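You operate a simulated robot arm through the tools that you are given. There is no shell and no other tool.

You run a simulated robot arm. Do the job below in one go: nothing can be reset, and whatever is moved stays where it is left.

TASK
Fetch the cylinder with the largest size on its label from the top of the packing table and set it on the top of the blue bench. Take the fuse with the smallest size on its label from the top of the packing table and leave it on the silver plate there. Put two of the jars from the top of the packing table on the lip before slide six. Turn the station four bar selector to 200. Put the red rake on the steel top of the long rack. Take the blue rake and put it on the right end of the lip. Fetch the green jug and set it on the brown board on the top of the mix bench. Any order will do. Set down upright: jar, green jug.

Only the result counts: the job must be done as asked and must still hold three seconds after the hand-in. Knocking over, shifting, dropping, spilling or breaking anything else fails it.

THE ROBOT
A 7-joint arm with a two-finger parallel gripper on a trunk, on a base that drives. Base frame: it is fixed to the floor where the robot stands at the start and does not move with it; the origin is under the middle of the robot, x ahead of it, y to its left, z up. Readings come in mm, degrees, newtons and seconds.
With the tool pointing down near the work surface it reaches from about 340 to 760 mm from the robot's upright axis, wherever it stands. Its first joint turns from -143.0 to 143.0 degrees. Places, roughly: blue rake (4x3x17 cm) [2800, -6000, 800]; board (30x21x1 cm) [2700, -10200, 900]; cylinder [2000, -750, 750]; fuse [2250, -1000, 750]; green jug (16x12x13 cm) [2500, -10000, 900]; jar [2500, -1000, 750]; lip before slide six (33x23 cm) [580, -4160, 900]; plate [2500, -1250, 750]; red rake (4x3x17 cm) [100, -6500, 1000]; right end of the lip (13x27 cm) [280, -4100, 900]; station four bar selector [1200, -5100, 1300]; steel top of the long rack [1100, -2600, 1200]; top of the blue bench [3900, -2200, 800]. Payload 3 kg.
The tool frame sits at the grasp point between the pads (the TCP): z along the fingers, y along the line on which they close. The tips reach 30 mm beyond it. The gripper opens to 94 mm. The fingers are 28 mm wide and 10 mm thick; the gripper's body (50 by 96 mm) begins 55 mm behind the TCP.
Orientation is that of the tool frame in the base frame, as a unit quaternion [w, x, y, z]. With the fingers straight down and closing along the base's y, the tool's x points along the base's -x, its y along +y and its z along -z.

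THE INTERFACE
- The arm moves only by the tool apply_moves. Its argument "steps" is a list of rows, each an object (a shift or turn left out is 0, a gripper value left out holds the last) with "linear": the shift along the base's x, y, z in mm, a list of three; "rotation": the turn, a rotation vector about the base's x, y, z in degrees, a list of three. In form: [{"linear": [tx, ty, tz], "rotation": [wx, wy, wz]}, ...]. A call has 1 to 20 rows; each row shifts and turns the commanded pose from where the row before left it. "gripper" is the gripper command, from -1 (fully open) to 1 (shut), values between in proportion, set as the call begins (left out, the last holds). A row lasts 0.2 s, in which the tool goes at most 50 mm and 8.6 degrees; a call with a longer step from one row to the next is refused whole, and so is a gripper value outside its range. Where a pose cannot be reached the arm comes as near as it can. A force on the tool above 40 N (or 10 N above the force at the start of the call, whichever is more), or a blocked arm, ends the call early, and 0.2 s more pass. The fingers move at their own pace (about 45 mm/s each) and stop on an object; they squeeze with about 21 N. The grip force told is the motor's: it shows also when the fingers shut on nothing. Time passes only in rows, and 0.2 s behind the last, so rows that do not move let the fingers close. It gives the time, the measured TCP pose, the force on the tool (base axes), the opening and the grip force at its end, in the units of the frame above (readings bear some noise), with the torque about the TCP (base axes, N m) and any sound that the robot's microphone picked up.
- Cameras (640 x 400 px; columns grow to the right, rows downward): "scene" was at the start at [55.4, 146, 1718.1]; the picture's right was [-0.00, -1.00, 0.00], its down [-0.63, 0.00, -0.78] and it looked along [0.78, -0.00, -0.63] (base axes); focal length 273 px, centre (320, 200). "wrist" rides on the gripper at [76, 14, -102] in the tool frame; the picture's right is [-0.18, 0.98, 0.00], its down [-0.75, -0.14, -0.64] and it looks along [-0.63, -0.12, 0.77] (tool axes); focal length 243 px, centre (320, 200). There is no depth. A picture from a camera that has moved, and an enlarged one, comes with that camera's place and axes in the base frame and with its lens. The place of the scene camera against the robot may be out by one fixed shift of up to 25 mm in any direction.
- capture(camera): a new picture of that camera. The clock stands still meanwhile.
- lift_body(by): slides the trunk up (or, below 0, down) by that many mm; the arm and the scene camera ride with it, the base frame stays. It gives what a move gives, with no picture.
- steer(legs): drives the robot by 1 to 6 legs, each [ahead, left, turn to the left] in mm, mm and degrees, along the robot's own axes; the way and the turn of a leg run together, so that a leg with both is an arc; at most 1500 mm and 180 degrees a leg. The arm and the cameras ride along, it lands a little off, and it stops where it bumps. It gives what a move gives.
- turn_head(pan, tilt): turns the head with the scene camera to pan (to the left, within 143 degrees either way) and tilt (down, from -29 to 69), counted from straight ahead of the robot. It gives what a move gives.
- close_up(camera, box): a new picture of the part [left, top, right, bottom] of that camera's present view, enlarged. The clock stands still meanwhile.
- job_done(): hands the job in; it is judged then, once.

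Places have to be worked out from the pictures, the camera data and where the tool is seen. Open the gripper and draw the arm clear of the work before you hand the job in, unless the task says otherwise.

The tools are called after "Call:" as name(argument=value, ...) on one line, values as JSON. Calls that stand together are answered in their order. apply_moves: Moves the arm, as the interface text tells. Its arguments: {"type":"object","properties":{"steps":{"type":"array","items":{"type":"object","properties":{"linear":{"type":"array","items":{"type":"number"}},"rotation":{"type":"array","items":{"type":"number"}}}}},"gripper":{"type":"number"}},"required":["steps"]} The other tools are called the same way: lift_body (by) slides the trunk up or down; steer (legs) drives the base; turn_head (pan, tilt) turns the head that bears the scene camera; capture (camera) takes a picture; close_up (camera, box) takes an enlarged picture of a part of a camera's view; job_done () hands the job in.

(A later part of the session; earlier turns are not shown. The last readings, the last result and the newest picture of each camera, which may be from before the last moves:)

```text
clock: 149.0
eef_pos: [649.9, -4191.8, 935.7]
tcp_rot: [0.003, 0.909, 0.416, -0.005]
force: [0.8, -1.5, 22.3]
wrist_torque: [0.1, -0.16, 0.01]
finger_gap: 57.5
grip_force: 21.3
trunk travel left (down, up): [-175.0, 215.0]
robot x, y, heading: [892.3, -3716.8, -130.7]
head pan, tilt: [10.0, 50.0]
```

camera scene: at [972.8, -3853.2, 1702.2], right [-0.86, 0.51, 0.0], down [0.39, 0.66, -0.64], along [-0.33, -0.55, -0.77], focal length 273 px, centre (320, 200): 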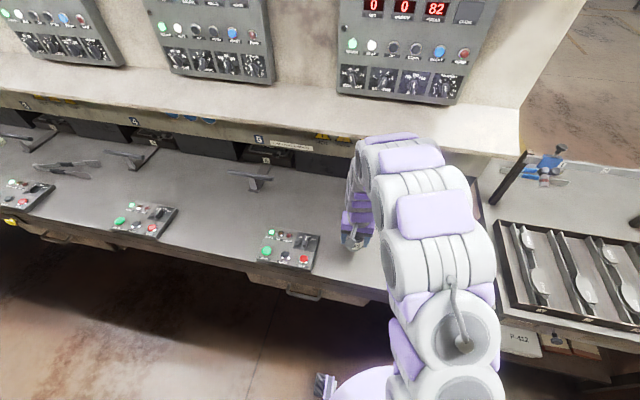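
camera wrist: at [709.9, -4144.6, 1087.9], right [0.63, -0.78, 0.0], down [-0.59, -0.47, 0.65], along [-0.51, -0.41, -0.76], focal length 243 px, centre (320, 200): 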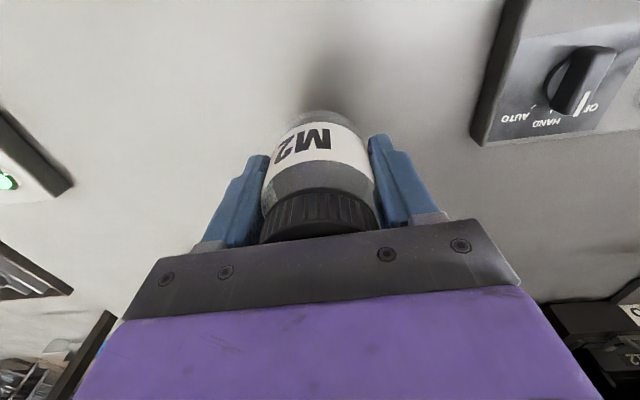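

The jar stands on the lip (22 N). I'll ease off 2 mm, open and rise.

Call:
apply_moves(steps=[{"linear": [0, 0, 2]}, {}])

Call:
apply_moves(steps=[{}, {}, {}], gripper=-0.7)

Call:
apply_moves(steps=[{"linear": [0, 0, 15]}, {"linear": [0, 0, 35]}, {"linear": [0, 0, 40]}, {"linear": [0, 0, 40]}, {"linear": [0, 0, 20]}, {}])

Call:
capture(camera="wrist")

```text
clock: 149.6
eef_pos: [648.8, -4192.6, 935.3]
tcp_rot: [0.002, 0.909, 0.418, -0.004]
force: [0.4, 0.8, -2.0]
wrist_torque: [-0.01, 0.01, -0.02]
finger_gap: 57.2
grip_force: 20.7
trunk travel left (down, up): [-175.0, 215.0]
robot x, y, heading: [893.4, -3718.4, -130.8]
head pan, tilt: [10.0, 50.0]
```

```text
clock: 150.4
eef_pos: [648.3, -4194.0, 935.6]
tcp_rot: [0.002, 0.909, 0.417, -0.004]
force: [0.0, 0.5, -0.2]
wrist_torque: [-0.02, -0.03, -0.02]
finger_gap: 80.0
grip_force: 0.0
trunk travel left (down, up): [-175.0, 215.0]
robot x, y, heading: [891.9, -3717.5, -130.7]
head pan, tilt: [10.0, 50.0]
```

```text
clock: 151.8
eef_pos: [647.0, -4193.8, 1085.7]
tcp_rot: [0.003, 0.908, 0.418, -0.005]
force: [0.4, 0.3, -0.8]
wrist_torque: [0.03, 0.02, 0.02]
finger_gap: 80.0
grip_force: 0.0
trunk travel left (down, up): [-175.0, 215.0]
robot x, y, heading: [894.1, -3719.7, -130.8]
head pan, tilt: [10.0, 50.0]
```

```text
taken
camera wrist: at [708.5, -4144.1, 1187.5], right [0.63, -0.78, 0.0], down [-0.59, -0.47, 0.65], along [-0.51, -0.41, -0.76], focal length 243 px, centre (320, 200)
```

wrist: 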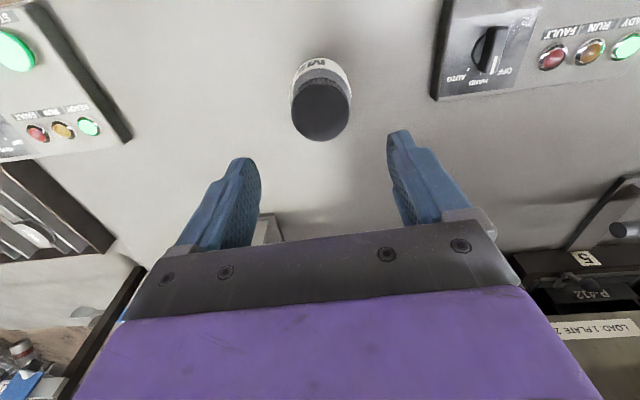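

M2 stands upright on the lip. Being here with an empty hand, I'll next do the station-four selector: draw the arm in and slide left about 1140 mm.

Call:
apply_moves(steps=[{"linear": [17, 34, 5]}, {"linear": [17, 34, 5]}, {"linear": [17, 34, 5]}, {}])

Call:
steer(legs=[[0, 1140, 0]])

Call:
turn_head(pan=-5, tilt=20)

Call:
capture(camera="scene")

```text
clock: 152.8
eef_pos: [697.9, -4090.8, 1103.4]
tcp_rot: [0.003, 0.909, 0.417, -0.005]
force: [0.1, 0.2, 0.2]
wrist_torque: [-0.02, 0.02, -0.03]
finger_gap: 80.0
grip_force: 0.0
trunk travel left (down, up): [-175.0, 215.0]
robot x, y, heading: [895.2, -3716.5, -130.7]
head pan, tilt: [10.0, 50.0]
```

```text
clock: 158.5
eef_pos: [1557.0, -4830.5, 1102.9]
tcp_rot: [0.002, 0.909, 0.417, -0.005]
force: [0.1, 0.2, 0.0]
wrist_torque: [0.0, 0.01, 0.01]
finger_gap: 80.0
grip_force: 0.0
trunk travel left (down, up): [-175.0, 215.0]
robot x, y, heading: [1751.4, -4453.0, -130.7]
head pan, tilt: [10.0, 50.0]
```

```text
clock: 159.5
eef_pos: [1556.2, -4829.1, 1103.7]
tcp_rot: [0.002, 0.909, 0.418, -0.004]
force: [0.2, 0.2, 0.2]
wrist_torque: [-0.03, 0.0, 0.0]
finger_gap: 79.9
grip_force: 0.1
trunk travel left (down, up): [-175.0, 215.0]
robot x, y, heading: [1750.4, -4459.0, -130.7]
head pan, tilt: [-5.0, 20.0]
```

```text
taken
camera scene: at [1804.8, -4590.5, 1747.7], right [-0.7, 0.72, 0.0], down [0.25, 0.24, -0.94], along [-0.67, -0.66, -0.34], focal length 273 px, centre (320, 200)
```

scene: 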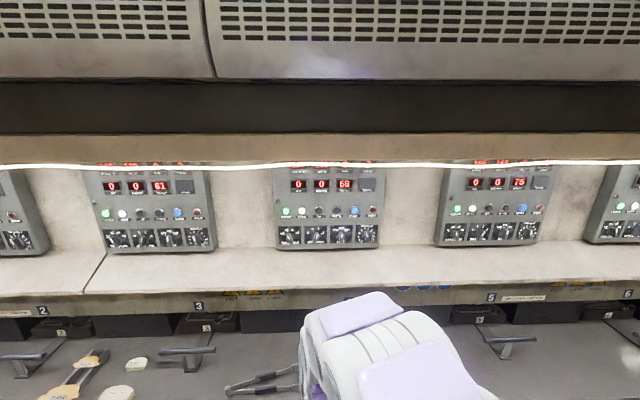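

The panels are seen; the one in the centre should be station four. I'll zoom in on it and its labels.

Call:
close_up(camera="scene", box=[265, 150, 395, 255])

Call:
close_up(camera="scene", box=[0, 150, 240, 340])

Call:
turn_head(pan=25, tilt=30)

Call:
capture(camera="scene")

```text
3.81 times, centred on (330, 202) of scene
camera zoom: at [1804.8, -4590.5, 1747.7], right [-0.7, 0.72, 0.0], down [0.25, 0.24, -0.94], along [-0.67, -0.66, -0.34], focal length 1038 px, centre (282, 190)
```

zoom: 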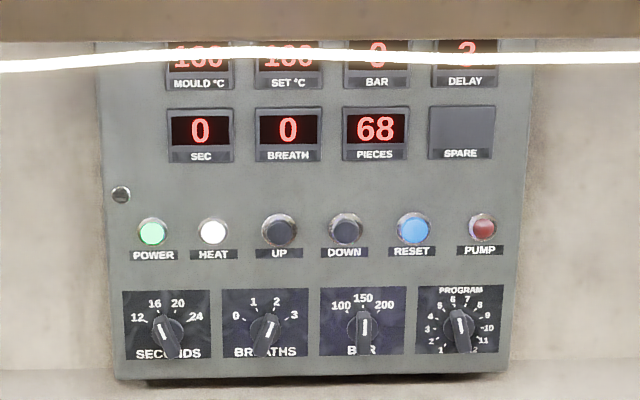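

```text
2.11 times, centred on (120, 245) of scene
camera zoom: at [1804.8, -4590.5, 1747.7], right [-0.7, 0.72, 0.0], down [0.25, 0.24, -0.94], along [-0.67, -0.66, -0.34], focal length 574 px, centre (741, 105)
```

zoom: 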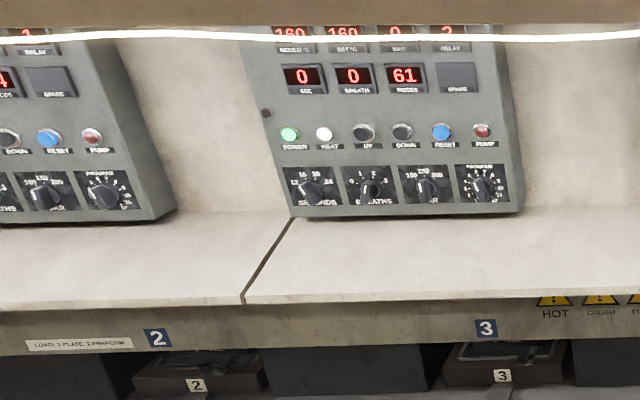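

```text
clock: 160.4
eef_pos: [1557.5, -4829.4, 1103.7]
tcp_rot: [0.002, 0.909, 0.417, -0.004]
force: [-0.7, -0.1, 0.0]
wrist_torque: [0.02, 0.0, 0.0]
finger_gap: 79.9
grip_force: 0.1
trunk travel left (down, up): [-175.0, 215.0]
robot x, y, heading: [1753.5, -4459.0, -130.7]
head pan, tilt: [25.0, 30.0]
```

```text
taken
camera scene: at [1846.8, -4612.5, 1731.7], right [-0.96, 0.27, 0.0], down [0.14, 0.48, -0.87], along [-0.24, -0.83, -0.5], focal length 273 px, centre (320, 200)
```

scene: 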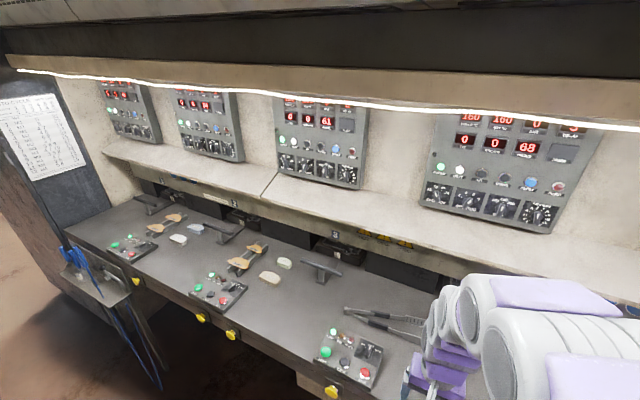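

This is station four's BAR selector (knob about [1113,-5153,1300]), now pointing at 150; 200 lies 45° clockwise. I'll move 90 mm closer, raise the trunk, and bring the tool up pitched to 40° below horizontal in front of the knob.

Call:
steer(legs=[[90, 0, 0]])

Call:
lift_body(by=150)

Call:
apply_moves(steps=[{"linear": [-22, -26, 15], "rotation": [-4.74, 4.08, 0]}, {"linear": [-22, -26, 15], "rotation": [-4.74, 4.08, 0]}, {"linear": [-22, -26, 15], "rotation": [-4.74, 4.08, 0]}, {"linear": [-22, -26, 15], "rotation": [-4.74, 4.08, 0]}, {"linear": [-22, -26, 15], "rotation": [-4.74, 4.08, 0]}, {"linear": [-22, -26, 15], "rotation": [-4.74, 4.08, 0]}, {"linear": [-22, -26, 15], "rotation": [-4.74, 4.08, 0]}, {"linear": [-22, -26, 15], "rotation": [-4.74, 4.08, 0]}, {}], gripper=-0.1)

Call:
capture(camera="wrist")

Call:
capture(camera="scene")

```text
clock: 161.5
eef_pos: [1497.2, -4899.4, 1103.4]
tcp_rot: [0.003, 0.909, 0.417, -0.005]
force: [0.7, -0.4, -0.8]
wrist_torque: [-0.02, -0.01, -0.01]
finger_gap: 79.7
grip_force: 0.0
trunk travel left (down, up): [-175.0, 215.0]
robot x, y, heading: [1693.9, -4525.1, -130.5]
head pan, tilt: [25.0, 30.0]
```

```text
clock: 163.3
eef_pos: [1499.5, -4897.8, 1254.5]
tcp_rot: [0.003, 0.909, 0.417, -0.005]
force: [0.3, -0.9, 0.1]
wrist_torque: [0.01, -0.01, 0.0]
finger_gap: 79.8
grip_force: 0.0
trunk travel left (down, up): [-325.0, 65.0]
robot x, y, heading: [1692.5, -4523.2, -130.6]
head pan, tilt: [25.0, 30.0]
```

```text
clock: 165.3
eef_pos: [1322.2, -5105.9, 1373.1]
tcp_rot: [0.179, 0.821, 0.378, -0.39]
force: [-0.3, 0.0, 0.6]
wrist_torque: [-0.01, -0.01, -0.02]
finger_gap: 51.7
grip_force: 0.0
trunk travel left (down, up): [-325.0, 65.0]
robot x, y, heading: [1693.6, -4528.4, -130.7]
head pan, tilt: [25.0, 30.0]
```

```text
taken
camera wrist: at [1415.8, -5017.1, 1378.7], right [0.67, -0.73, 0.14], down [-0.09, 0.11, 0.99], along [-0.74, -0.68, 0.01], focal length 243 px, centre (320, 200)
```

wrist: 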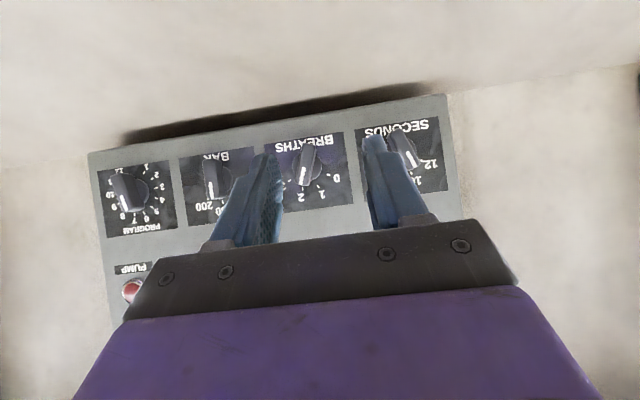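

```text
taken
camera scene: at [1788.7, -4681.2, 1881.7], right [-0.96, 0.27, 0.0], down [0.14, 0.48, -0.86], along [-0.23, -0.83, -0.5], focal length 273 px, centre (320, 200)
```

scene: 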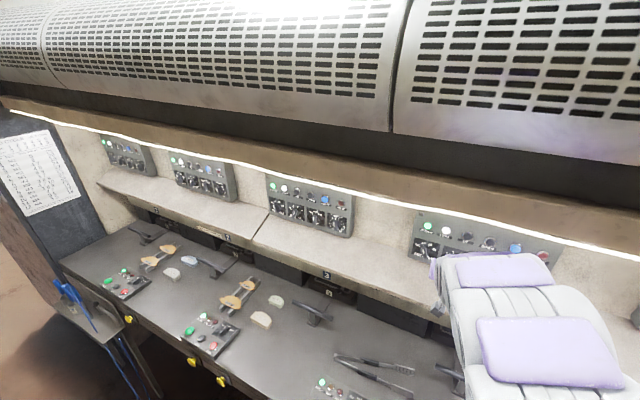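

The wrist camera (upside down) sees the panel with the BAR knob at about (212,178). I'll zoom in.

Call:
close_up(camera="wrist", box=[170, 130, 290, 240])

```text
3.64 times, centred on (230, 185) of wrist
camera zoom: at [1415.8, -5017.1, 1378.7], right [0.67, -0.73, 0.14], down [-0.09, 0.11, 0.99], along [-0.74, -0.68, 0.01], focal length 882 px, centre (647, 254)
```

zoom: 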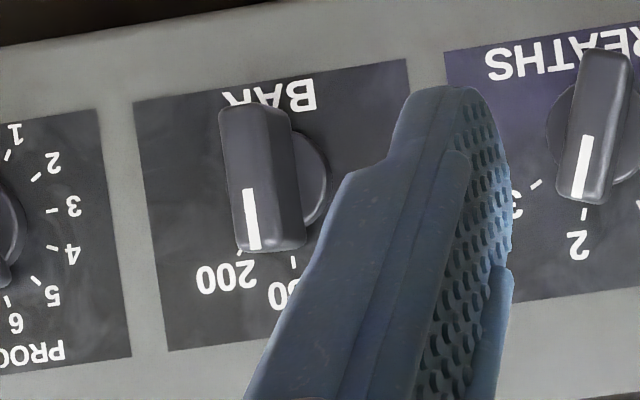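

Triangulated, the knob's bar is at about [1172,-5106,1343], i.e. right of the tool. I'll move to a stand-off in front of it and look again.

Call:
apply_moves(steps=[{"linear": [-35, 18, 5]}, {"linear": [-35, 18, 5]}, {"linear": [-34, 17, 5]}, {}])

Call:
capture(camera="wrist")

```text
clock: 166.3
eef_pos: [1218.0, -5051.0, 1388.2]
tcp_rot: [0.179, 0.821, 0.378, -0.389]
force: [0.1, -0.4, -0.4]
wrist_torque: [-0.01, 0.02, 0.02]
finger_gap: 51.8
grip_force: 0.0
trunk travel left (down, up): [-325.0, 65.0]
robot x, y, heading: [1691.8, -4524.4, -130.8]
head pan, tilt: [25.0, 30.0]
```

```text
taken
camera wrist: at [1311.5, -4963.0, 1393.4], right [0.67, -0.73, 0.14], down [-0.09, 0.11, 0.99], along [-0.74, -0.68, 0.0], focal length 243 px, centre (320, 200)
```

wrist: 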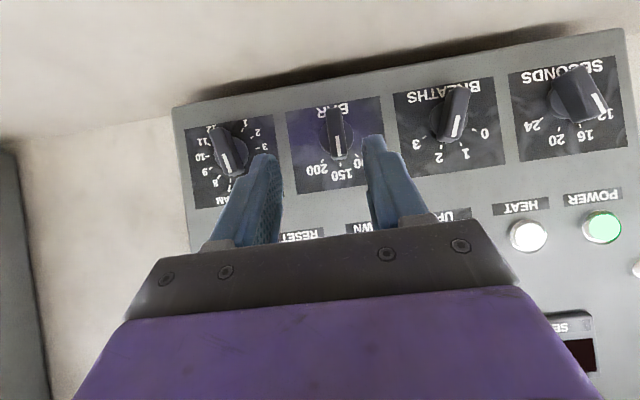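

The BAR knob is now almost between the fingers. I'll correct 13 mm to the left and come partway in, then check.

Call:
apply_moves(steps=[{"linear": [5, -4.4, 0]}, {"linear": [-4.8, -15.6, -13]}, {}])

Call:
capture(camera="wrist")

Call:
close_up(camera="wrist", box=[240, 80, 400, 220])

```text
clock: 167.1
eef_pos: [1219.9, -5071.2, 1375.2]
tcp_rot: [0.18, 0.821, 0.378, -0.388]
force: [-0.1, 1.0, -0.3]
wrist_torque: [-0.02, -0.01, 0.02]
finger_gap: 51.5
grip_force: 0.0
trunk travel left (down, up): [-325.0, 65.0]
robot x, y, heading: [1690.6, -4527.7, -130.7]
head pan, tilt: [25.0, 30.0]
```

```text
taken
camera wrist: at [1313.7, -4982.7, 1380.7], right [0.67, -0.73, 0.14], down [-0.09, 0.11, 0.99], along [-0.74, -0.68, 0.0], focal length 243 px, centre (320, 200)
```

wrist: 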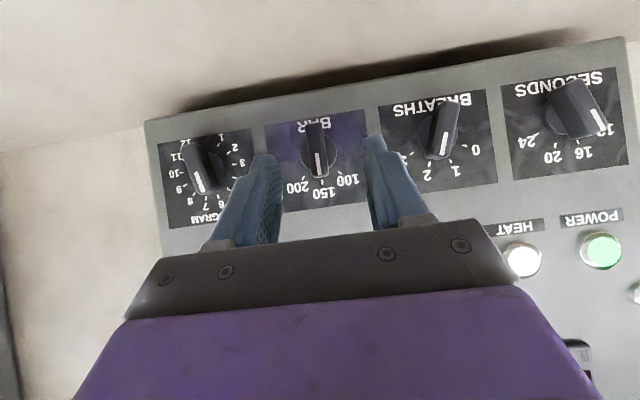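

```text
2.86 times, centred on (320, 150) of wrist
camera zoom: at [1313.7, -4982.7, 1380.7], right [0.67, -0.73, 0.14], down [-0.09, 0.11, 0.99], along [-0.74, -0.68, 0.0], focal length 693 px, centre (320, 343)
```

zoom: 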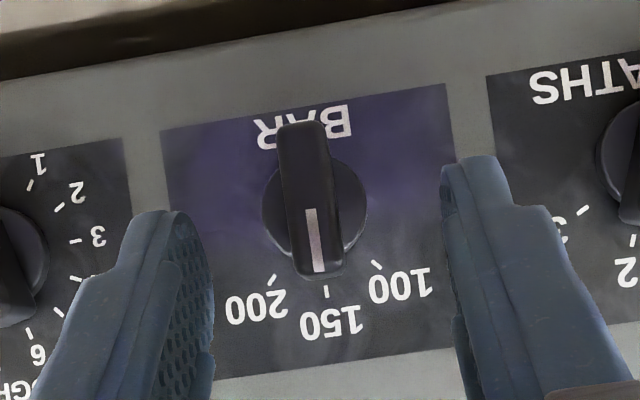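

I see the knob clearly: its pointer is at 150, with the 200 tick about 40° clockwise. I'll move the open fingers around the bar (about 20 mm forward, 5 mm right, 17 mm down).

Call:
apply_moves(steps=[{"linear": [-5.6, -4, -5.7]}, {"linear": [-5.6, -4, -5.7]}, {"linear": [-5.5, -4, -5.6]}, {}])

Call:
close_up(camera="wrist", box=[220, 80, 420, 240])

```text
clock: 168.1
eef_pos: [1207.3, -5079.0, 1363.0]
tcp_rot: [0.18, 0.819, 0.378, -0.392]
force: [15.7, 14.9, 18.2]
wrist_torque: [0.04, 0.69, -0.55]
finger_gap: 50.6
grip_force: 0.0
trunk travel left (down, up): [-325.0, 65.0]
robot x, y, heading: [1693.7, -4523.1, -131.0]
head pan, tilt: [25.0, 30.0]
```

```text
2.50 times, centred on (320, 160) of wrist
camera zoom: at [1301.3, -4992.2, 1367.9], right [0.67, -0.73, 0.14], down [-0.09, 0.11, 0.99], along [-0.74, -0.68, 0.01], focal length 606 px, centre (320, 300)
```

zoom: 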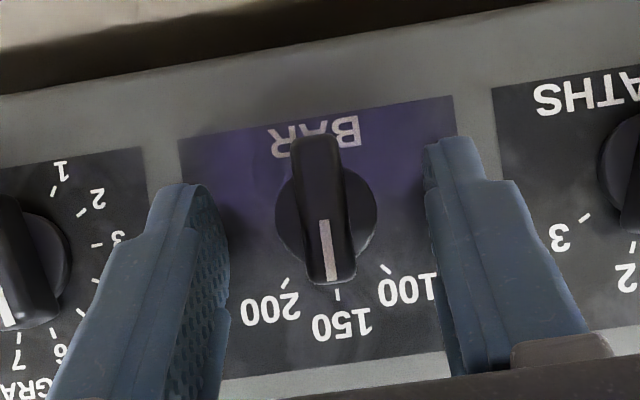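

The fingertips touched the panel lightly; I'll back off about 5 mm and then close on the bar, which lies between the fingers.

Call:
apply_moves(steps=[{"linear": [5, 5.5, 5]}, {}])

Call:
apply_moves(steps=[{}, {}, {}, {}], gripper=1)

Call:
close_up(camera="wrist", box=[220, 80, 420, 240])

```text
clock: 168.7
eef_pos: [1206.6, -5079.8, 1362.8]
tcp_rot: [0.179, 0.821, 0.379, -0.389]
force: [4.1, 2.5, -2.5]
wrist_torque: [0.22, -0.41, -0.09]
finger_gap: 51.4
grip_force: 0.0
trunk travel left (down, up): [-325.0, 65.0]
robot x, y, heading: [1696.9, -4526.1, -130.7]
head pan, tilt: [25.0, 30.0]
```

```text
clock: 169.7
eef_pos: [1208.5, -5080.1, 1363.2]
tcp_rot: [0.179, 0.821, 0.378, -0.389]
force: [0.3, -4.7, 0.1]
wrist_torque: [-0.18, 0.06, -0.54]
finger_gap: 12.6
grip_force: 44.6
trunk travel left (down, up): [-325.0, 65.0]
robot x, y, heading: [1694.7, -4529.1, -130.7]
head pan, tilt: [25.0, 30.0]
```

```text
2.50 times, centred on (320, 160) of wrist
camera zoom: at [1302.0, -4992.4, 1368.8], right [0.67, -0.73, 0.14], down [-0.09, 0.11, 0.99], along [-0.74, -0.68, 0.0], focal length 606 px, centre (320, 300)
```

zoom: 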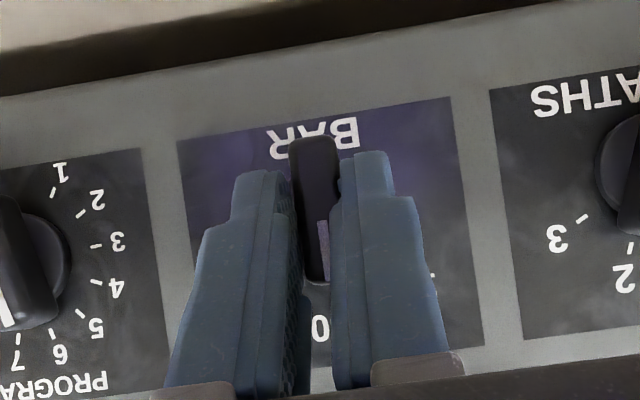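

The bar is gripped (12.6 mm). Now I'll rotate the tool clockwise about the knob axis, 24° first.

Call:
apply_moves(steps=[{"linear": [-1.8, 1.55, -0.17], "rotation": [-5.22, -6.06, 0]}, {"linear": [-1.76, 1.51, -0.49], "rotation": [-5.22, -6.06, 0]}, {"linear": [-1.68, 1.45, -0.81], "rotation": [-5.22, -6.06, 0]}, {}])

Call:
capture(camera="wrist")

```text
clock: 170.7
eef_pos: [1204.3, -5076.6, 1360.9]
tcp_rot: [0.345, 0.84, 0.289, -0.303]
force: [7.4, -4.5, -5.1]
wrist_torque: [-0.23, 0.12, -0.72]
finger_gap: 12.5
grip_force: 45.2
trunk travel left (down, up): [-325.0, 65.0]
robot x, y, heading: [1693.0, -4529.9, -130.7]
head pan, tilt: [25.0, 30.0]
```

```text
taken
camera wrist: at [1294.7, -4985.8, 1372.8], right [0.56, -0.64, 0.53], down [-0.39, 0.36, 0.85], along [-0.73, -0.68, -0.05], focal length 243 px, centre (320, 200)
```

wrist: 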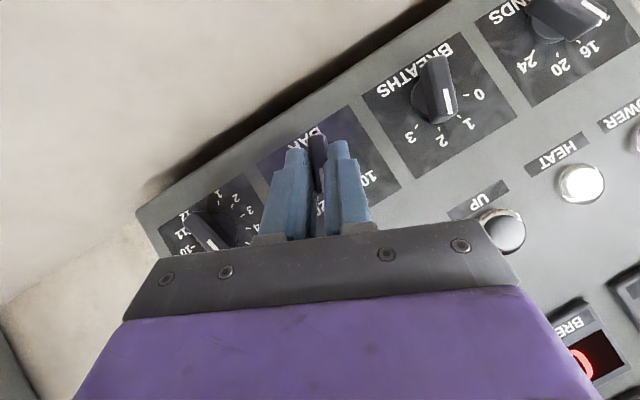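

The knob turns with the tool. Another 16° (total 40°), then check alignment.

Call:
apply_moves(steps=[{"linear": [-1.59, 1.37, -1.11], "rotation": [-5.22, -6.06, 0]}, {"linear": [-1.46, 1.25, -1.4], "rotation": [-5.22, -6.06, 0]}, {}])

Call:
close_up(camera="wrist", box=[220, 80, 420, 240])

```text
clock: 171.5
eef_pos: [1201.3, -5074.4, 1359.3]
tcp_rot: [0.449, 0.833, 0.222, -0.236]
force: [11.9, -3.6, -4.9]
wrist_torque: [0.03, -0.14, -0.65]
finger_gap: 12.3
grip_force: 44.9
trunk travel left (down, up): [-325.0, 65.0]
robot x, y, heading: [1688.3, -4524.7, -130.7]
head pan, tilt: [25.0, 30.0]
```

```text
2.50 times, centred on (320, 160) of wrist
camera zoom: at [1289.3, -4981.0, 1372.9], right [0.43, -0.52, 0.74], down [-0.55, 0.5, 0.67], along [-0.72, -0.69, -0.07], focal length 606 px, centre (320, 300)
```

zoom: 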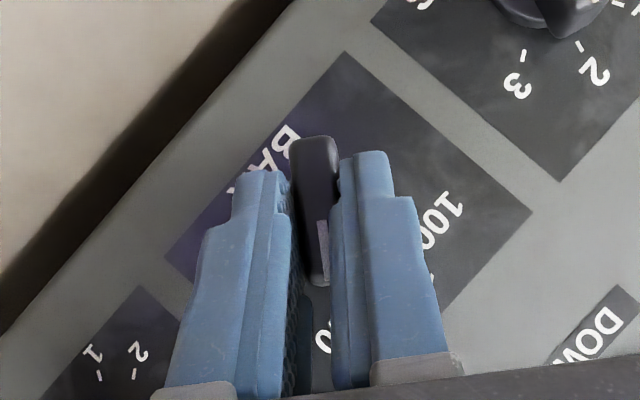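

The pointer is now about 42–44° round, at the 200 mark. I'll open a little and back straight off, then look.

Call:
apply_moves(steps=[{}, {}, {}], gripper=0.1)

Call:
apply_moves(steps=[{"linear": [10, 11.5, 2]}, {"linear": [20, 23, 5]}, {"linear": [20, 23, 5]}, {"linear": [5, 6, 0], "rotation": [5.22, 6.06, 0]}, {"rotation": [5.22, 6.06, 0]}, {"rotation": [5.22, 6.06, 0]}, {"rotation": [5.22, 6.06, 0]}, {"rotation": [5.22, 6.06, 0]}, {}])

Call:
close_up(camera="wrist", box=[200, 60, 440, 240])

```text
clock: 172.3
eef_pos: [1198.5, -5071.6, 1360.1]
tcp_rot: [0.449, 0.833, 0.221, -0.237]
force: [1.5, 4.0, 0.6]
wrist_torque: [0.04, -0.04, -0.11]
finger_gap: 42.3
grip_force: 0.2
trunk travel left (down, up): [-325.0, 65.0]
robot x, y, heading: [1695.7, -4526.8, -131.0]
head pan, tilt: [25.0, 30.0]
```

```text
clock: 174.3
eef_pos: [1253.3, -5008.6, 1372.0]
tcp_rot: [0.179, 0.82, 0.379, -0.39]
force: [-0.4, -0.3, 0.3]
wrist_torque: [0.05, -0.03, 0.04]
finger_gap: 42.1
grip_force: 0.0
trunk travel left (down, up): [-325.0, 65.0]
robot x, y, heading: [1697.6, -4523.7, -130.6]
head pan, tilt: [25.0, 30.0]
```

```text
2.22 times, centred on (320, 150) of wrist
camera zoom: at [1347.2, -4921.4, 1377.0], right [0.67, -0.73, 0.14], down [-0.09, 0.11, 0.99], along [-0.74, -0.68, 0.0], focal length 539 px, centre (320, 311)
```

zoom: 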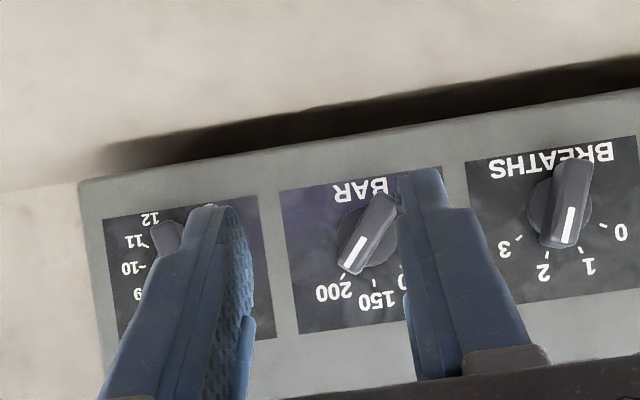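

The BAR selector now points to 200. I'll retract the arm to tool-down and drive left toward the blue rake (about [2800,-6000,800]).

Call:
apply_moves(steps=[{"linear": [20, 23, 0], "rotation": [4.74, -4.08, 0]}, {"linear": [20, 23, -5], "rotation": [4.74, -4.08, 0]}, {"linear": [20, 23, -10], "rotation": [4.74, -4.08, 0]}, {"linear": [20, 23, -15], "rotation": [4.74, -4.08, 0]}, {"linear": [18, 21, -15], "rotation": [4.74, -4.08, 0]}, {"linear": [18, 21, -15], "rotation": [4.74, -4.08, 0]}, {"linear": [18, 21, -15], "rotation": [4.74, -4.08, 0]}, {"linear": [18, 21, -15], "rotation": [4.74, -4.08, 0]}, {}], gripper=-1)

Call:
lift_body(by=-150)

Call:
steer(legs=[[-120, 0, 0], [0, 700, 0], [0, 300, 0]])

Call:
turn_head(pan=40, tilt=30)

Call:
capture(camera="scene")

```text
clock: 176.3
eef_pos: [1406.3, -4832.6, 1281.5]
tcp_rot: [0.003, 0.908, 0.418, -0.005]
force: [0.0, -0.2, 0.8]
wrist_torque: [-0.02, 0.02, 0.01]
finger_gap: 93.9
grip_force: 0.0
trunk travel left (down, up): [-325.0, 65.0]
robot x, y, heading: [1694.2, -4525.5, -130.8]
head pan, tilt: [25.0, 30.0]
```

```text
clock: 178.0
eef_pos: [1404.4, -4834.0, 1131.2]
tcp_rot: [0.003, 0.908, 0.418, -0.005]
force: [-0.6, -0.3, -0.7]
wrist_torque: [0.0, -0.03, 0.02]
finger_gap: 94.0
grip_force: 0.1
trunk travel left (down, up): [-175.0, 215.0]
robot x, y, heading: [1693.6, -4523.3, -130.6]
head pan, tilt: [25.0, 30.0]
```

```text
clock: 184.4
eef_pos: [2231.4, -5376.1, 1131.9]
tcp_rot: [0.011, 0.907, 0.42, -0.002]
force: [-0.2, 0.5, -0.2]
wrist_torque: [-0.03, -0.01, -0.03]
finger_gap: 93.9
grip_force: 0.0
trunk travel left (down, up): [-175.0, 215.0]
robot x, y, heading: [2531.0, -5079.3, -130.2]
head pan, tilt: [25.0, 30.0]
```

```text
clock: 185.2
eef_pos: [2234.1, -5377.3, 1130.3]
tcp_rot: [0.008, 0.908, 0.42, -0.004]
force: [-0.2, 0.1, -0.8]
wrist_torque: [-0.03, -0.07, -0.01]
finger_gap: 94.1
grip_force: 0.0
trunk travel left (down, up): [-175.0, 215.0]
robot x, y, heading: [2529.4, -5077.0, -130.0]
head pan, tilt: [40.0, 30.0]
```

```text
taken
camera scene: at [2628.2, -5216.2, 1734.6], right [-1.0, 0.01, -0.01], down [0.01, 0.49, -0.87], along [0.0, -0.87, -0.49], focal length 273 px, centre (320, 200)
```

scene: 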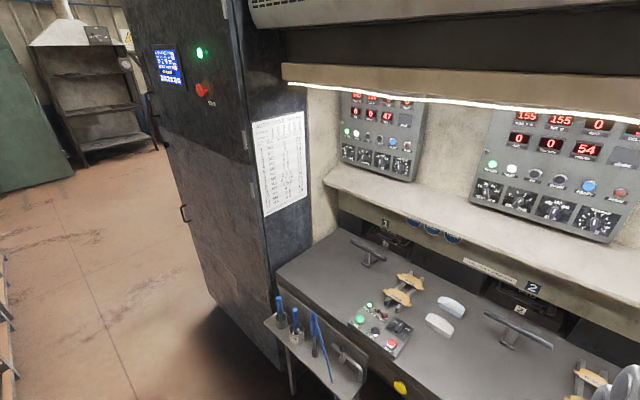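

There's a tool holder at the left end of the ledge with blue-handled tools. I'll zoom in to find the blue rake.

Call:
close_up(camera="scene", box=[240, 270, 400, 400])

Call:
turn_head(pan=40, tilt=50)

Call:
capture(camera="scene")

```text
3.08 times, centred on (320, 335) of scene
camera zoom: at [2628.2, -5216.2, 1734.6], right [-1.0, 0.01, -0.01], down [0.01, 0.49, -0.87], along [0.0, -0.87, -0.49], focal length 839 px, centre (320, -215)
```

zoom: 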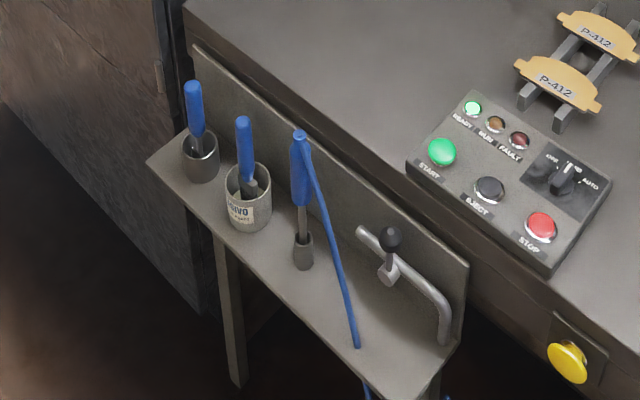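

```text
clock: 186.0
eef_pos: [2237.1, -5380.7, 1131.5]
tcp_rot: [0.008, 0.908, 0.419, -0.004]
force: [-1.2, 1.2, 0.1]
wrist_torque: [-0.06, -0.01, -0.03]
finger_gap: 94.0
grip_force: 0.0
trunk travel left (down, up): [-175.0, 215.0]
robot x, y, heading: [2531.4, -5074.6, -130.3]
head pan, tilt: [40.0, 50.0]
```

```text
taken
camera scene: at [2633.0, -5206.7, 1704.6], right [-1.0, 0.0, -0.01], down [0.01, 0.76, -0.65], along [0.0, -0.65, -0.76], focal length 273 px, centre (320, 200)
```

scene: 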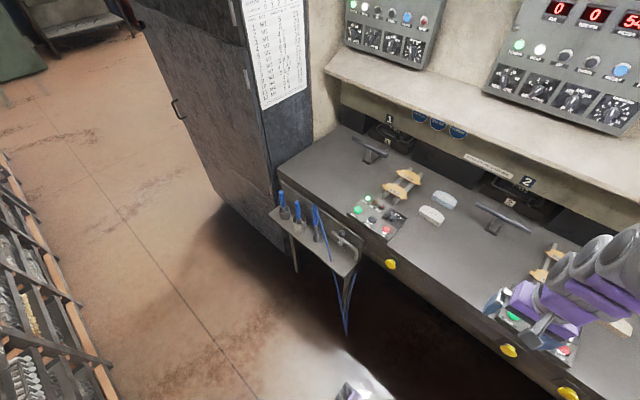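

Three blue-handled things: two in pots and one on a hose (air gun). The given place best fits the first pot (about [2780,-5903]). I'll slide left 640 mm for a closer look.

Call:
steer(legs=[[0, 640, 0]])

Call:
turn_head(pan=0, tilt=50)

Call:
capture(camera="scene")

Call:
capture(camera="wrist")

```text
clock: 189.6
eef_pos: [2740.8, -5803.2, 1131.7]
tcp_rot: [0.003, 0.906, 0.424, -0.006]
force: [-0.1, 0.0, -0.2]
wrist_torque: [-0.01, 0.0, 0.0]
finger_gap: 93.9
grip_force: 0.0
trunk travel left (down, up): [-175.0, 215.0]
robot x, y, heading: [3023.1, -5490.3, -130.1]
head pan, tilt: [40.0, 50.0]
```

```text
clock: 190.6
eef_pos: [2744.7, -5805.4, 1132.2]
tcp_rot: [0.001, 0.906, 0.423, -0.007]
force: [1.2, -0.1, 0.2]
wrist_torque: [0.03, 0.04, 0.0]
finger_gap: 93.9
grip_force: 0.0
trunk travel left (down, up): [-175.0, 215.0]
robot x, y, heading: [3020.7, -5492.8, -130.2]
head pan, tilt: [0.0, 50.0]
```

```text
taken
camera scene: at [3095.7, -5617.5, 1702.2], right [-0.77, 0.64, 0.0], down [0.49, 0.59, -0.64], along [-0.41, -0.49, -0.77], focal length 273 px, centre (320, 200)
```

scene: 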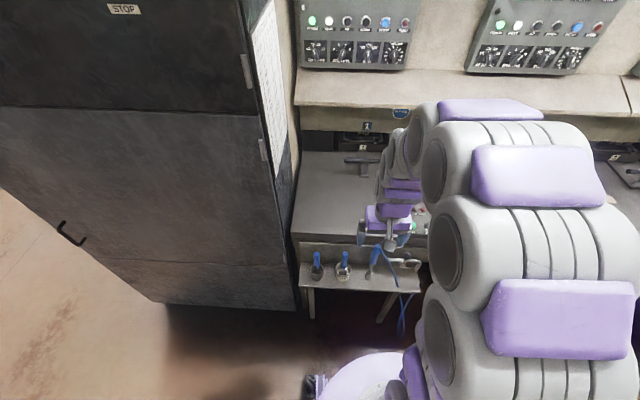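

```text
taken
camera wrist: at [2805.7, -5755.3, 1233.1], right [0.64, -0.77, 0.0], down [-0.58, -0.48, 0.65], along [-0.5, -0.41, -0.76], focal length 243 px, centre (320, 200)
```

wrist: 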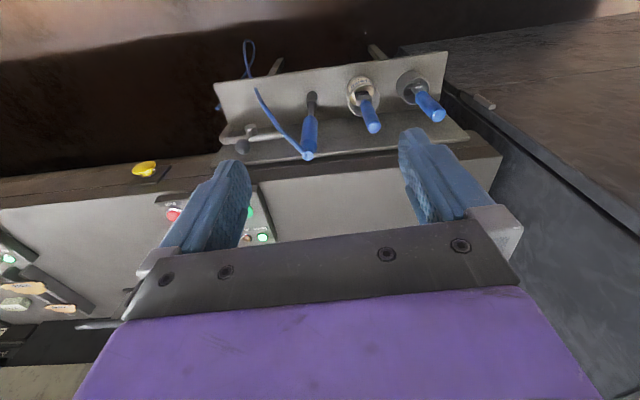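

I'll zoom in on the tool shelf from both cameras.

Call:
close_up(camera="scene", box=[295, 235, 430, 325])

Call:
close_up(camera="wrist", box=[280, 50, 460, 170])

```text
4.44 times, centred on (362, 280) of scene
camera zoom: at [3095.7, -5617.5, 1702.2], right [-0.77, 0.64, 0.0], down [0.49, 0.59, -0.64], along [-0.41, -0.49, -0.77], focal length 1212 px, centre (131, -156)
```

zoom: 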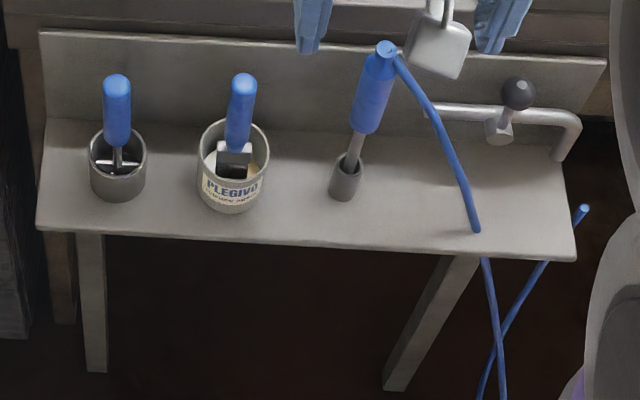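

```text
3.33 times, centred on (370, 110) of wrist
camera zoom: at [2805.7, -5755.3, 1233.1], right [0.64, -0.77, 0.0], down [-0.58, -0.48, 0.65], along [-0.5, -0.41, -0.76], focal length 809 px, centre (153, 500)
```

zoom: 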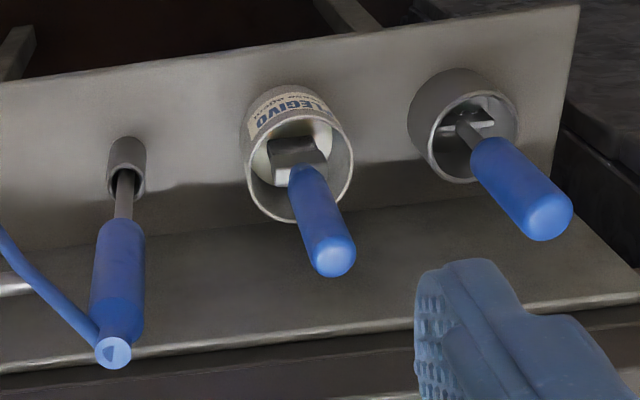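

The left pot holds the blue rake (thin shaft with a cross head); the other pot holds a brush. Rake handle top is about [2812,-5970,885]; I'll move above it and look down.

Call:
apply_moves(steps=[{"linear": [17, -41, -10]}, {"linear": [17, -41, -20]}, {"linear": [17, -41, -20]}, {"linear": [17, -42, -20]}, {"linear": [0, 0, -20]}, {}])

Call:
capture(camera="wrist")

```text
clock: 192.0
eef_pos: [2811.1, -5967.0, 1040.4]
tcp_rot: [0.002, 0.906, 0.423, -0.007]
force: [-0.7, -0.8, -0.1]
wrist_torque: [-0.01, -0.01, 0.0]
finger_gap: 94.1
grip_force: 0.1
trunk travel left (down, up): [-175.0, 215.0]
robot x, y, heading: [3022.1, -5492.5, -129.7]
head pan, tilt: [0.0, 50.0]
```

```text
taken
camera wrist: at [2871.1, -5917.5, 1142.0], right [0.64, -0.77, 0.0], down [-0.59, -0.48, 0.65], along [-0.5, -0.41, -0.76], focal length 243 px, centre (320, 200)
```

wrist: 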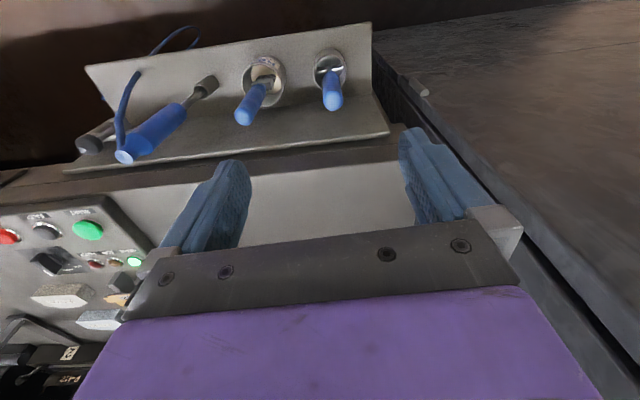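

Two wrist views put the rake handle's top at about [2813,-5983,866], standing nearly vertical. I'll shift over it, narrow the opening, and come down partway.

Call:
apply_moves(steps=[{"linear": [2, -16, -30]}, {"linear": [0, 0, -40]}, {"linear": [0, 0, -20]}, {}], gripper=-0.06)

Call:
capture(camera="wrist")

```text
clock: 193.0
eef_pos: [2813.3, -5983.9, 953.4]
tcp_rot: [0.002, 0.906, 0.423, -0.006]
force: [0.4, 0.1, -0.6]
wrist_torque: [0.01, -0.02, 0.02]
finger_gap: 49.8
grip_force: 0.1
trunk travel left (down, up): [-175.0, 215.0]
robot x, y, heading: [3025.2, -5488.3, -129.8]
head pan, tilt: [0.0, 50.0]
```

```text
taken
camera wrist: at [2873.9, -5933.1, 1054.3], right [0.64, -0.77, 0.0], down [-0.58, -0.48, 0.65], along [-0.5, -0.41, -0.76], focal length 243 px, centre (320, 200)
```

wrist: 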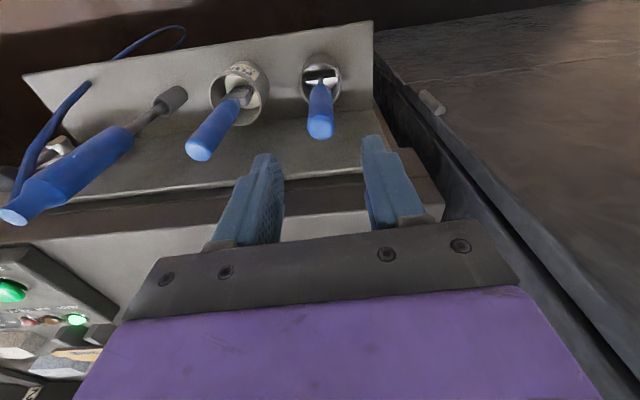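

Aligned over the handle. Descend to TCP 853 (keeping the gripper body above the ledge level) and close.

Call:
apply_moves(steps=[{"linear": [0, 0, -25]}, {"linear": [0, 0, -25]}, {"linear": [0, 0, -25]}, {"linear": [0, 0, -15]}, {"linear": [0, 0, -10]}, {}])

Call:
capture(camera="wrist")

```text
clock: 194.4
eef_pos: [2813.5, -5984.6, 853.5]
tcp_rot: [0.002, 0.906, 0.423, -0.007]
force: [0.0, 0.2, 0.0]
wrist_torque: [-0.01, 0.0, 0.03]
finger_gap: 49.8
grip_force: 0.1
trunk travel left (down, up): [-175.0, 215.0]
robot x, y, heading: [3023.0, -5494.7, -129.8]
head pan, tilt: [0.0, 50.0]
```

```text
taken
camera wrist: at [2874.4, -5934.4, 953.9], right [0.64, -0.77, 0.0], down [-0.58, -0.48, 0.65], along [-0.5, -0.42, -0.76], focal length 243 px, centre (320, 200)
```

wrist: 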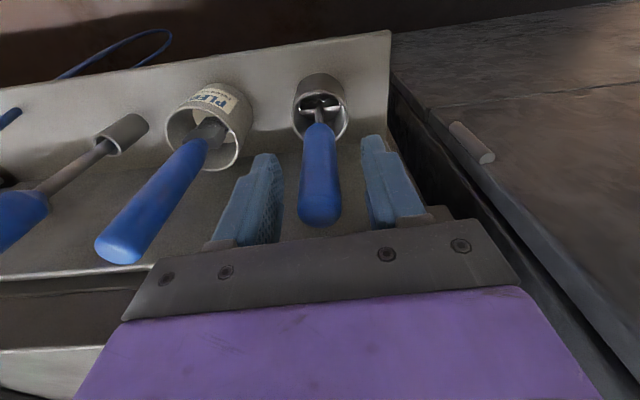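

The handle is between the fingers; closing.

Call:
apply_moves(steps=[{}, {}, {}, {}], gripper=1)

Call:
apply_moves(steps=[{"linear": [0, 0, 15]}, {"linear": [0, 0, 30]}, {"linear": [0, 0, 40]}, {"linear": [0, 0, 40]}, {"linear": [0, 0, 40]}, {"linear": [0, 0, 40]}, {"linear": [0, 0, 40]}, {}])

Call:
capture(camera="wrist")

Call:
capture(camera="scene")

```text
clock: 195.4
eef_pos: [2812.0, -5984.6, 851.7]
tcp_rot: [0.002, 0.906, 0.423, -0.006]
force: [0.8, 0.6, 0.6]
wrist_torque: [-0.03, -0.08, -0.02]
finger_gap: 22.0
grip_force: 20.8
trunk travel left (down, up): [-175.0, 215.0]
robot x, y, heading: [3020.3, -5491.7, -129.9]
head pan, tilt: [0.0, 50.0]
```

```text
clock: 197.2
eef_pos: [2813.2, -5983.7, 1097.1]
tcp_rot: [0.001, 0.906, 0.422, -0.006]
force: [-0.8, 0.8, -1.0]
wrist_torque: [0.02, 0.02, -0.01]
finger_gap: 22.1
grip_force: 21.2
trunk travel left (down, up): [-175.0, 215.0]
robot x, y, heading: [3022.6, -5490.0, -130.0]
head pan, tilt: [0.0, 50.0]
```

```text
taken
camera wrist: at [2874.4, -5934.1, 1198.5], right [0.64, -0.77, 0.0], down [-0.59, -0.48, 0.65], along [-0.5, -0.41, -0.76], focal length 243 px, centre (320, 200)
```

wrist: 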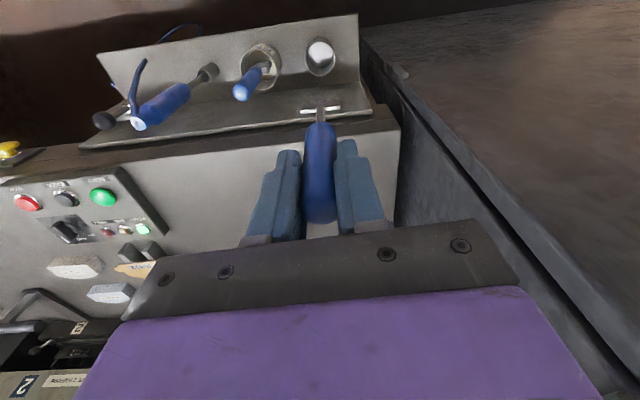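

```text
taken
camera scene: at [3094.0, -5618.0, 1702.1], right [-0.77, 0.64, 0.0], down [0.49, 0.59, -0.64], along [-0.41, -0.49, -0.77], focal length 273 px, centre (320, 200)
```

scene: 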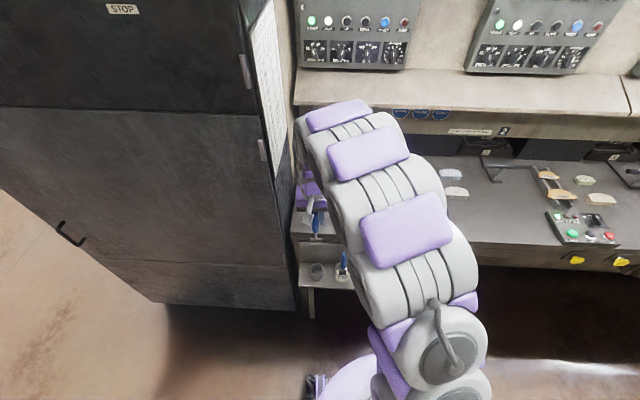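

The blue rake is out of its pot (crossbar head hanging down). I'll draw back into the lane, then test whether the tool can be turned 180° about its axis, which I need to lay the rake down with the camera on top.

Call:
apply_moves(steps=[{"linear": [16, 38, 10]}, {"linear": [16, 38, 10]}, {"linear": [16, 38, 10]}, {}])

Call:
apply_moves(steps=[{"rotation": [0, 0, 8]}, {"rotation": [0, 0, 8]}, {"rotation": [0, 0, 8]}, {"rotation": [0, 0, 8]}, {"rotation": [0, 0, 8]}, {"rotation": [0, 0, 8]}, {"rotation": [0, 0, 8]}, {"rotation": [0, 0, 8]}, {"rotation": [0, 0, 8]}, {"rotation": [0, 0, 8]}, {"rotation": [0, 0, 8]}, {"rotation": [0, 0, 8]}, {}])

```text
clock: 198.2
eef_pos: [2860.0, -5870.2, 1123.9]
tcp_rot: [0.002, 0.906, 0.423, -0.005]
force: [0.6, -0.3, -0.7]
wrist_torque: [-0.04, -0.01, 0.04]
finger_gap: 22.2
grip_force: 21.0
trunk travel left (down, up): [-175.0, 215.0]
robot x, y, heading: [3023.0, -5489.2, -129.6]
head pan, tilt: [0.0, 50.0]
```

```text
clock: 201.0
eef_pos: [2862.0, -5871.8, 1126.5]
tcp_rot: [0.007, 0.291, 0.957, -0.002]
force: [-0.6, 0.0, -0.2]
wrist_torque: [0.01, 0.02, -0.02]
finger_gap: 22.3
grip_force: 21.3
trunk travel left (down, up): [-175.0, 215.0]
robot x, y, heading: [3020.7, -5490.1, -129.8]
head pan, tilt: [0.0, 50.0]
```

96° went well; continuing another 84°.

Call:
apply_moves(steps=[{"rotation": [0, 0, 8.4]}, {"rotation": [0, 0, 8.4]}, {"rotation": [0, 0, 8.4]}, {"rotation": [0, 0, 8.4]}, {"rotation": [0, 0, 8.4]}, {"rotation": [0, 0, 8.4]}, {"rotation": [0, 0, 8.4]}, {"rotation": [0, 0, 8.4]}, {"rotation": [0, 0, 8.4]}, {"rotation": [0, 0, 8.4]}, {}])

```text
clock: 203.4
eef_pos: [2861.9, -5870.9, 1127.4]
tcp_rot: [0.008, -0.424, 0.906, 0.002]
force: [-0.1, 0.1, -0.5]
wrist_torque: [-0.04, -0.01, -0.02]
finger_gap: 22.4
grip_force: 20.5
trunk travel left (down, up): [-175.0, 215.0]
robot x, y, heading: [3022.4, -5490.7, -129.7]
head pan, tilt: [0.0, 50.0]
```

The 180° flip works. Now I'll drive right along the lane to the right end of the lip, correcting the heading by about 1°.

Call:
steer(legs=[[0, 0, -1.2], [0, -1480, 0], [0, -1480, 0]])

Call:
turn_head(pan=0, tilt=45)

Call:
capture(camera="scene")

```text
clock: 218.1
eef_pos: [640.2, -3873.7, 1127.6]
tcp_rot: [0.007, -0.402, 0.916, 0.004]
force: [-0.9, -0.4, -0.8]
wrist_torque: [-0.04, 0.01, 0.01]
finger_gap: 22.2
grip_force: 21.5
trunk travel left (down, up): [-175.0, 215.0]
robot x, y, heading: [821.2, -3498.1, -132.2]
head pan, tilt: [0.0, 50.0]
```

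```text
clock: 218.7
eef_pos: [640.8, -3873.1, 1127.3]
tcp_rot: [0.008, -0.402, 0.916, 0.003]
force: [-0.4, -0.9, -0.9]
wrist_torque: [0.01, 0.02, -0.03]
finger_gap: 22.1
grip_force: 21.0
trunk travel left (down, up): [-175.0, 215.0]
robot x, y, heading: [820.7, -3501.6, -132.7]
head pan, tilt: [0.0, 45.0]
```

```text
taken
camera scene: at [881.9, -3633.8, 1709.1], right [-0.74, 0.68, 0.0], down [0.48, 0.52, -0.71], along [-0.48, -0.52, -0.71], focal length 273 px, centre (320, 200)
```

scene: 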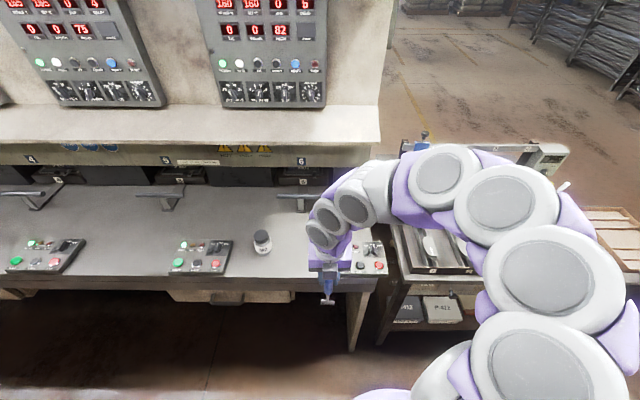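

The arm hides the right end of the lip. I'll shift the tool about 245 mm to the left to see it.

Call:
apply_moves(steps=[{"linear": [36, -33, 0]}, {"linear": [36, -33, 0]}, {"linear": [36, -33, 0]}, {"linear": [36, -33, 0]}, {"linear": [36, -33, 0]}, {}])

Call:
turn_head(pan=-15, tilt=45)

Call:
capture(camera="scene")

```text
clock: 220.1
eef_pos: [820.5, -4038.8, 1127.6]
tcp_rot: [0.008, -0.401, 0.916, 0.002]
force: [-0.4, -1.1, -0.6]
wrist_torque: [0.0, 0.03, 0.03]
finger_gap: 22.2
grip_force: 20.8
trunk travel left (down, up): [-175.0, 215.0]
robot x, y, heading: [820.5, -3500.6, -132.6]
head pan, tilt: [0.0, 45.0]
```

```text
clock: 220.9
eef_pos: [821.1, -4037.6, 1128.2]
tcp_rot: [0.007, -0.401, 0.916, 0.003]
force: [0.4, 0.8, -1.0]
wrist_torque: [0.0, 0.02, -0.04]
finger_gap: 22.5
grip_force: 20.8
trunk travel left (down, up): [-175.0, 215.0]
robot x, y, heading: [821.1, -3502.0, -132.3]
head pan, tilt: [-15.0, 45.0]
```

```text
taken
camera scene: at [871.0, -3620.2, 1708.9], right [-0.54, 0.84, 0.0], down [0.6, 0.38, -0.71], along [-0.6, -0.38, -0.71], focal length 273 px, centre (320, 200)
```

scene: 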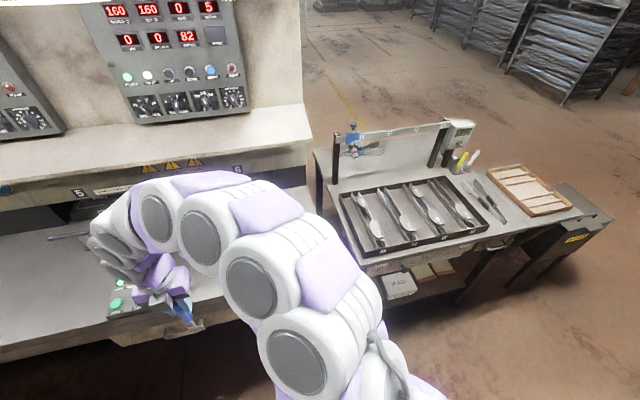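

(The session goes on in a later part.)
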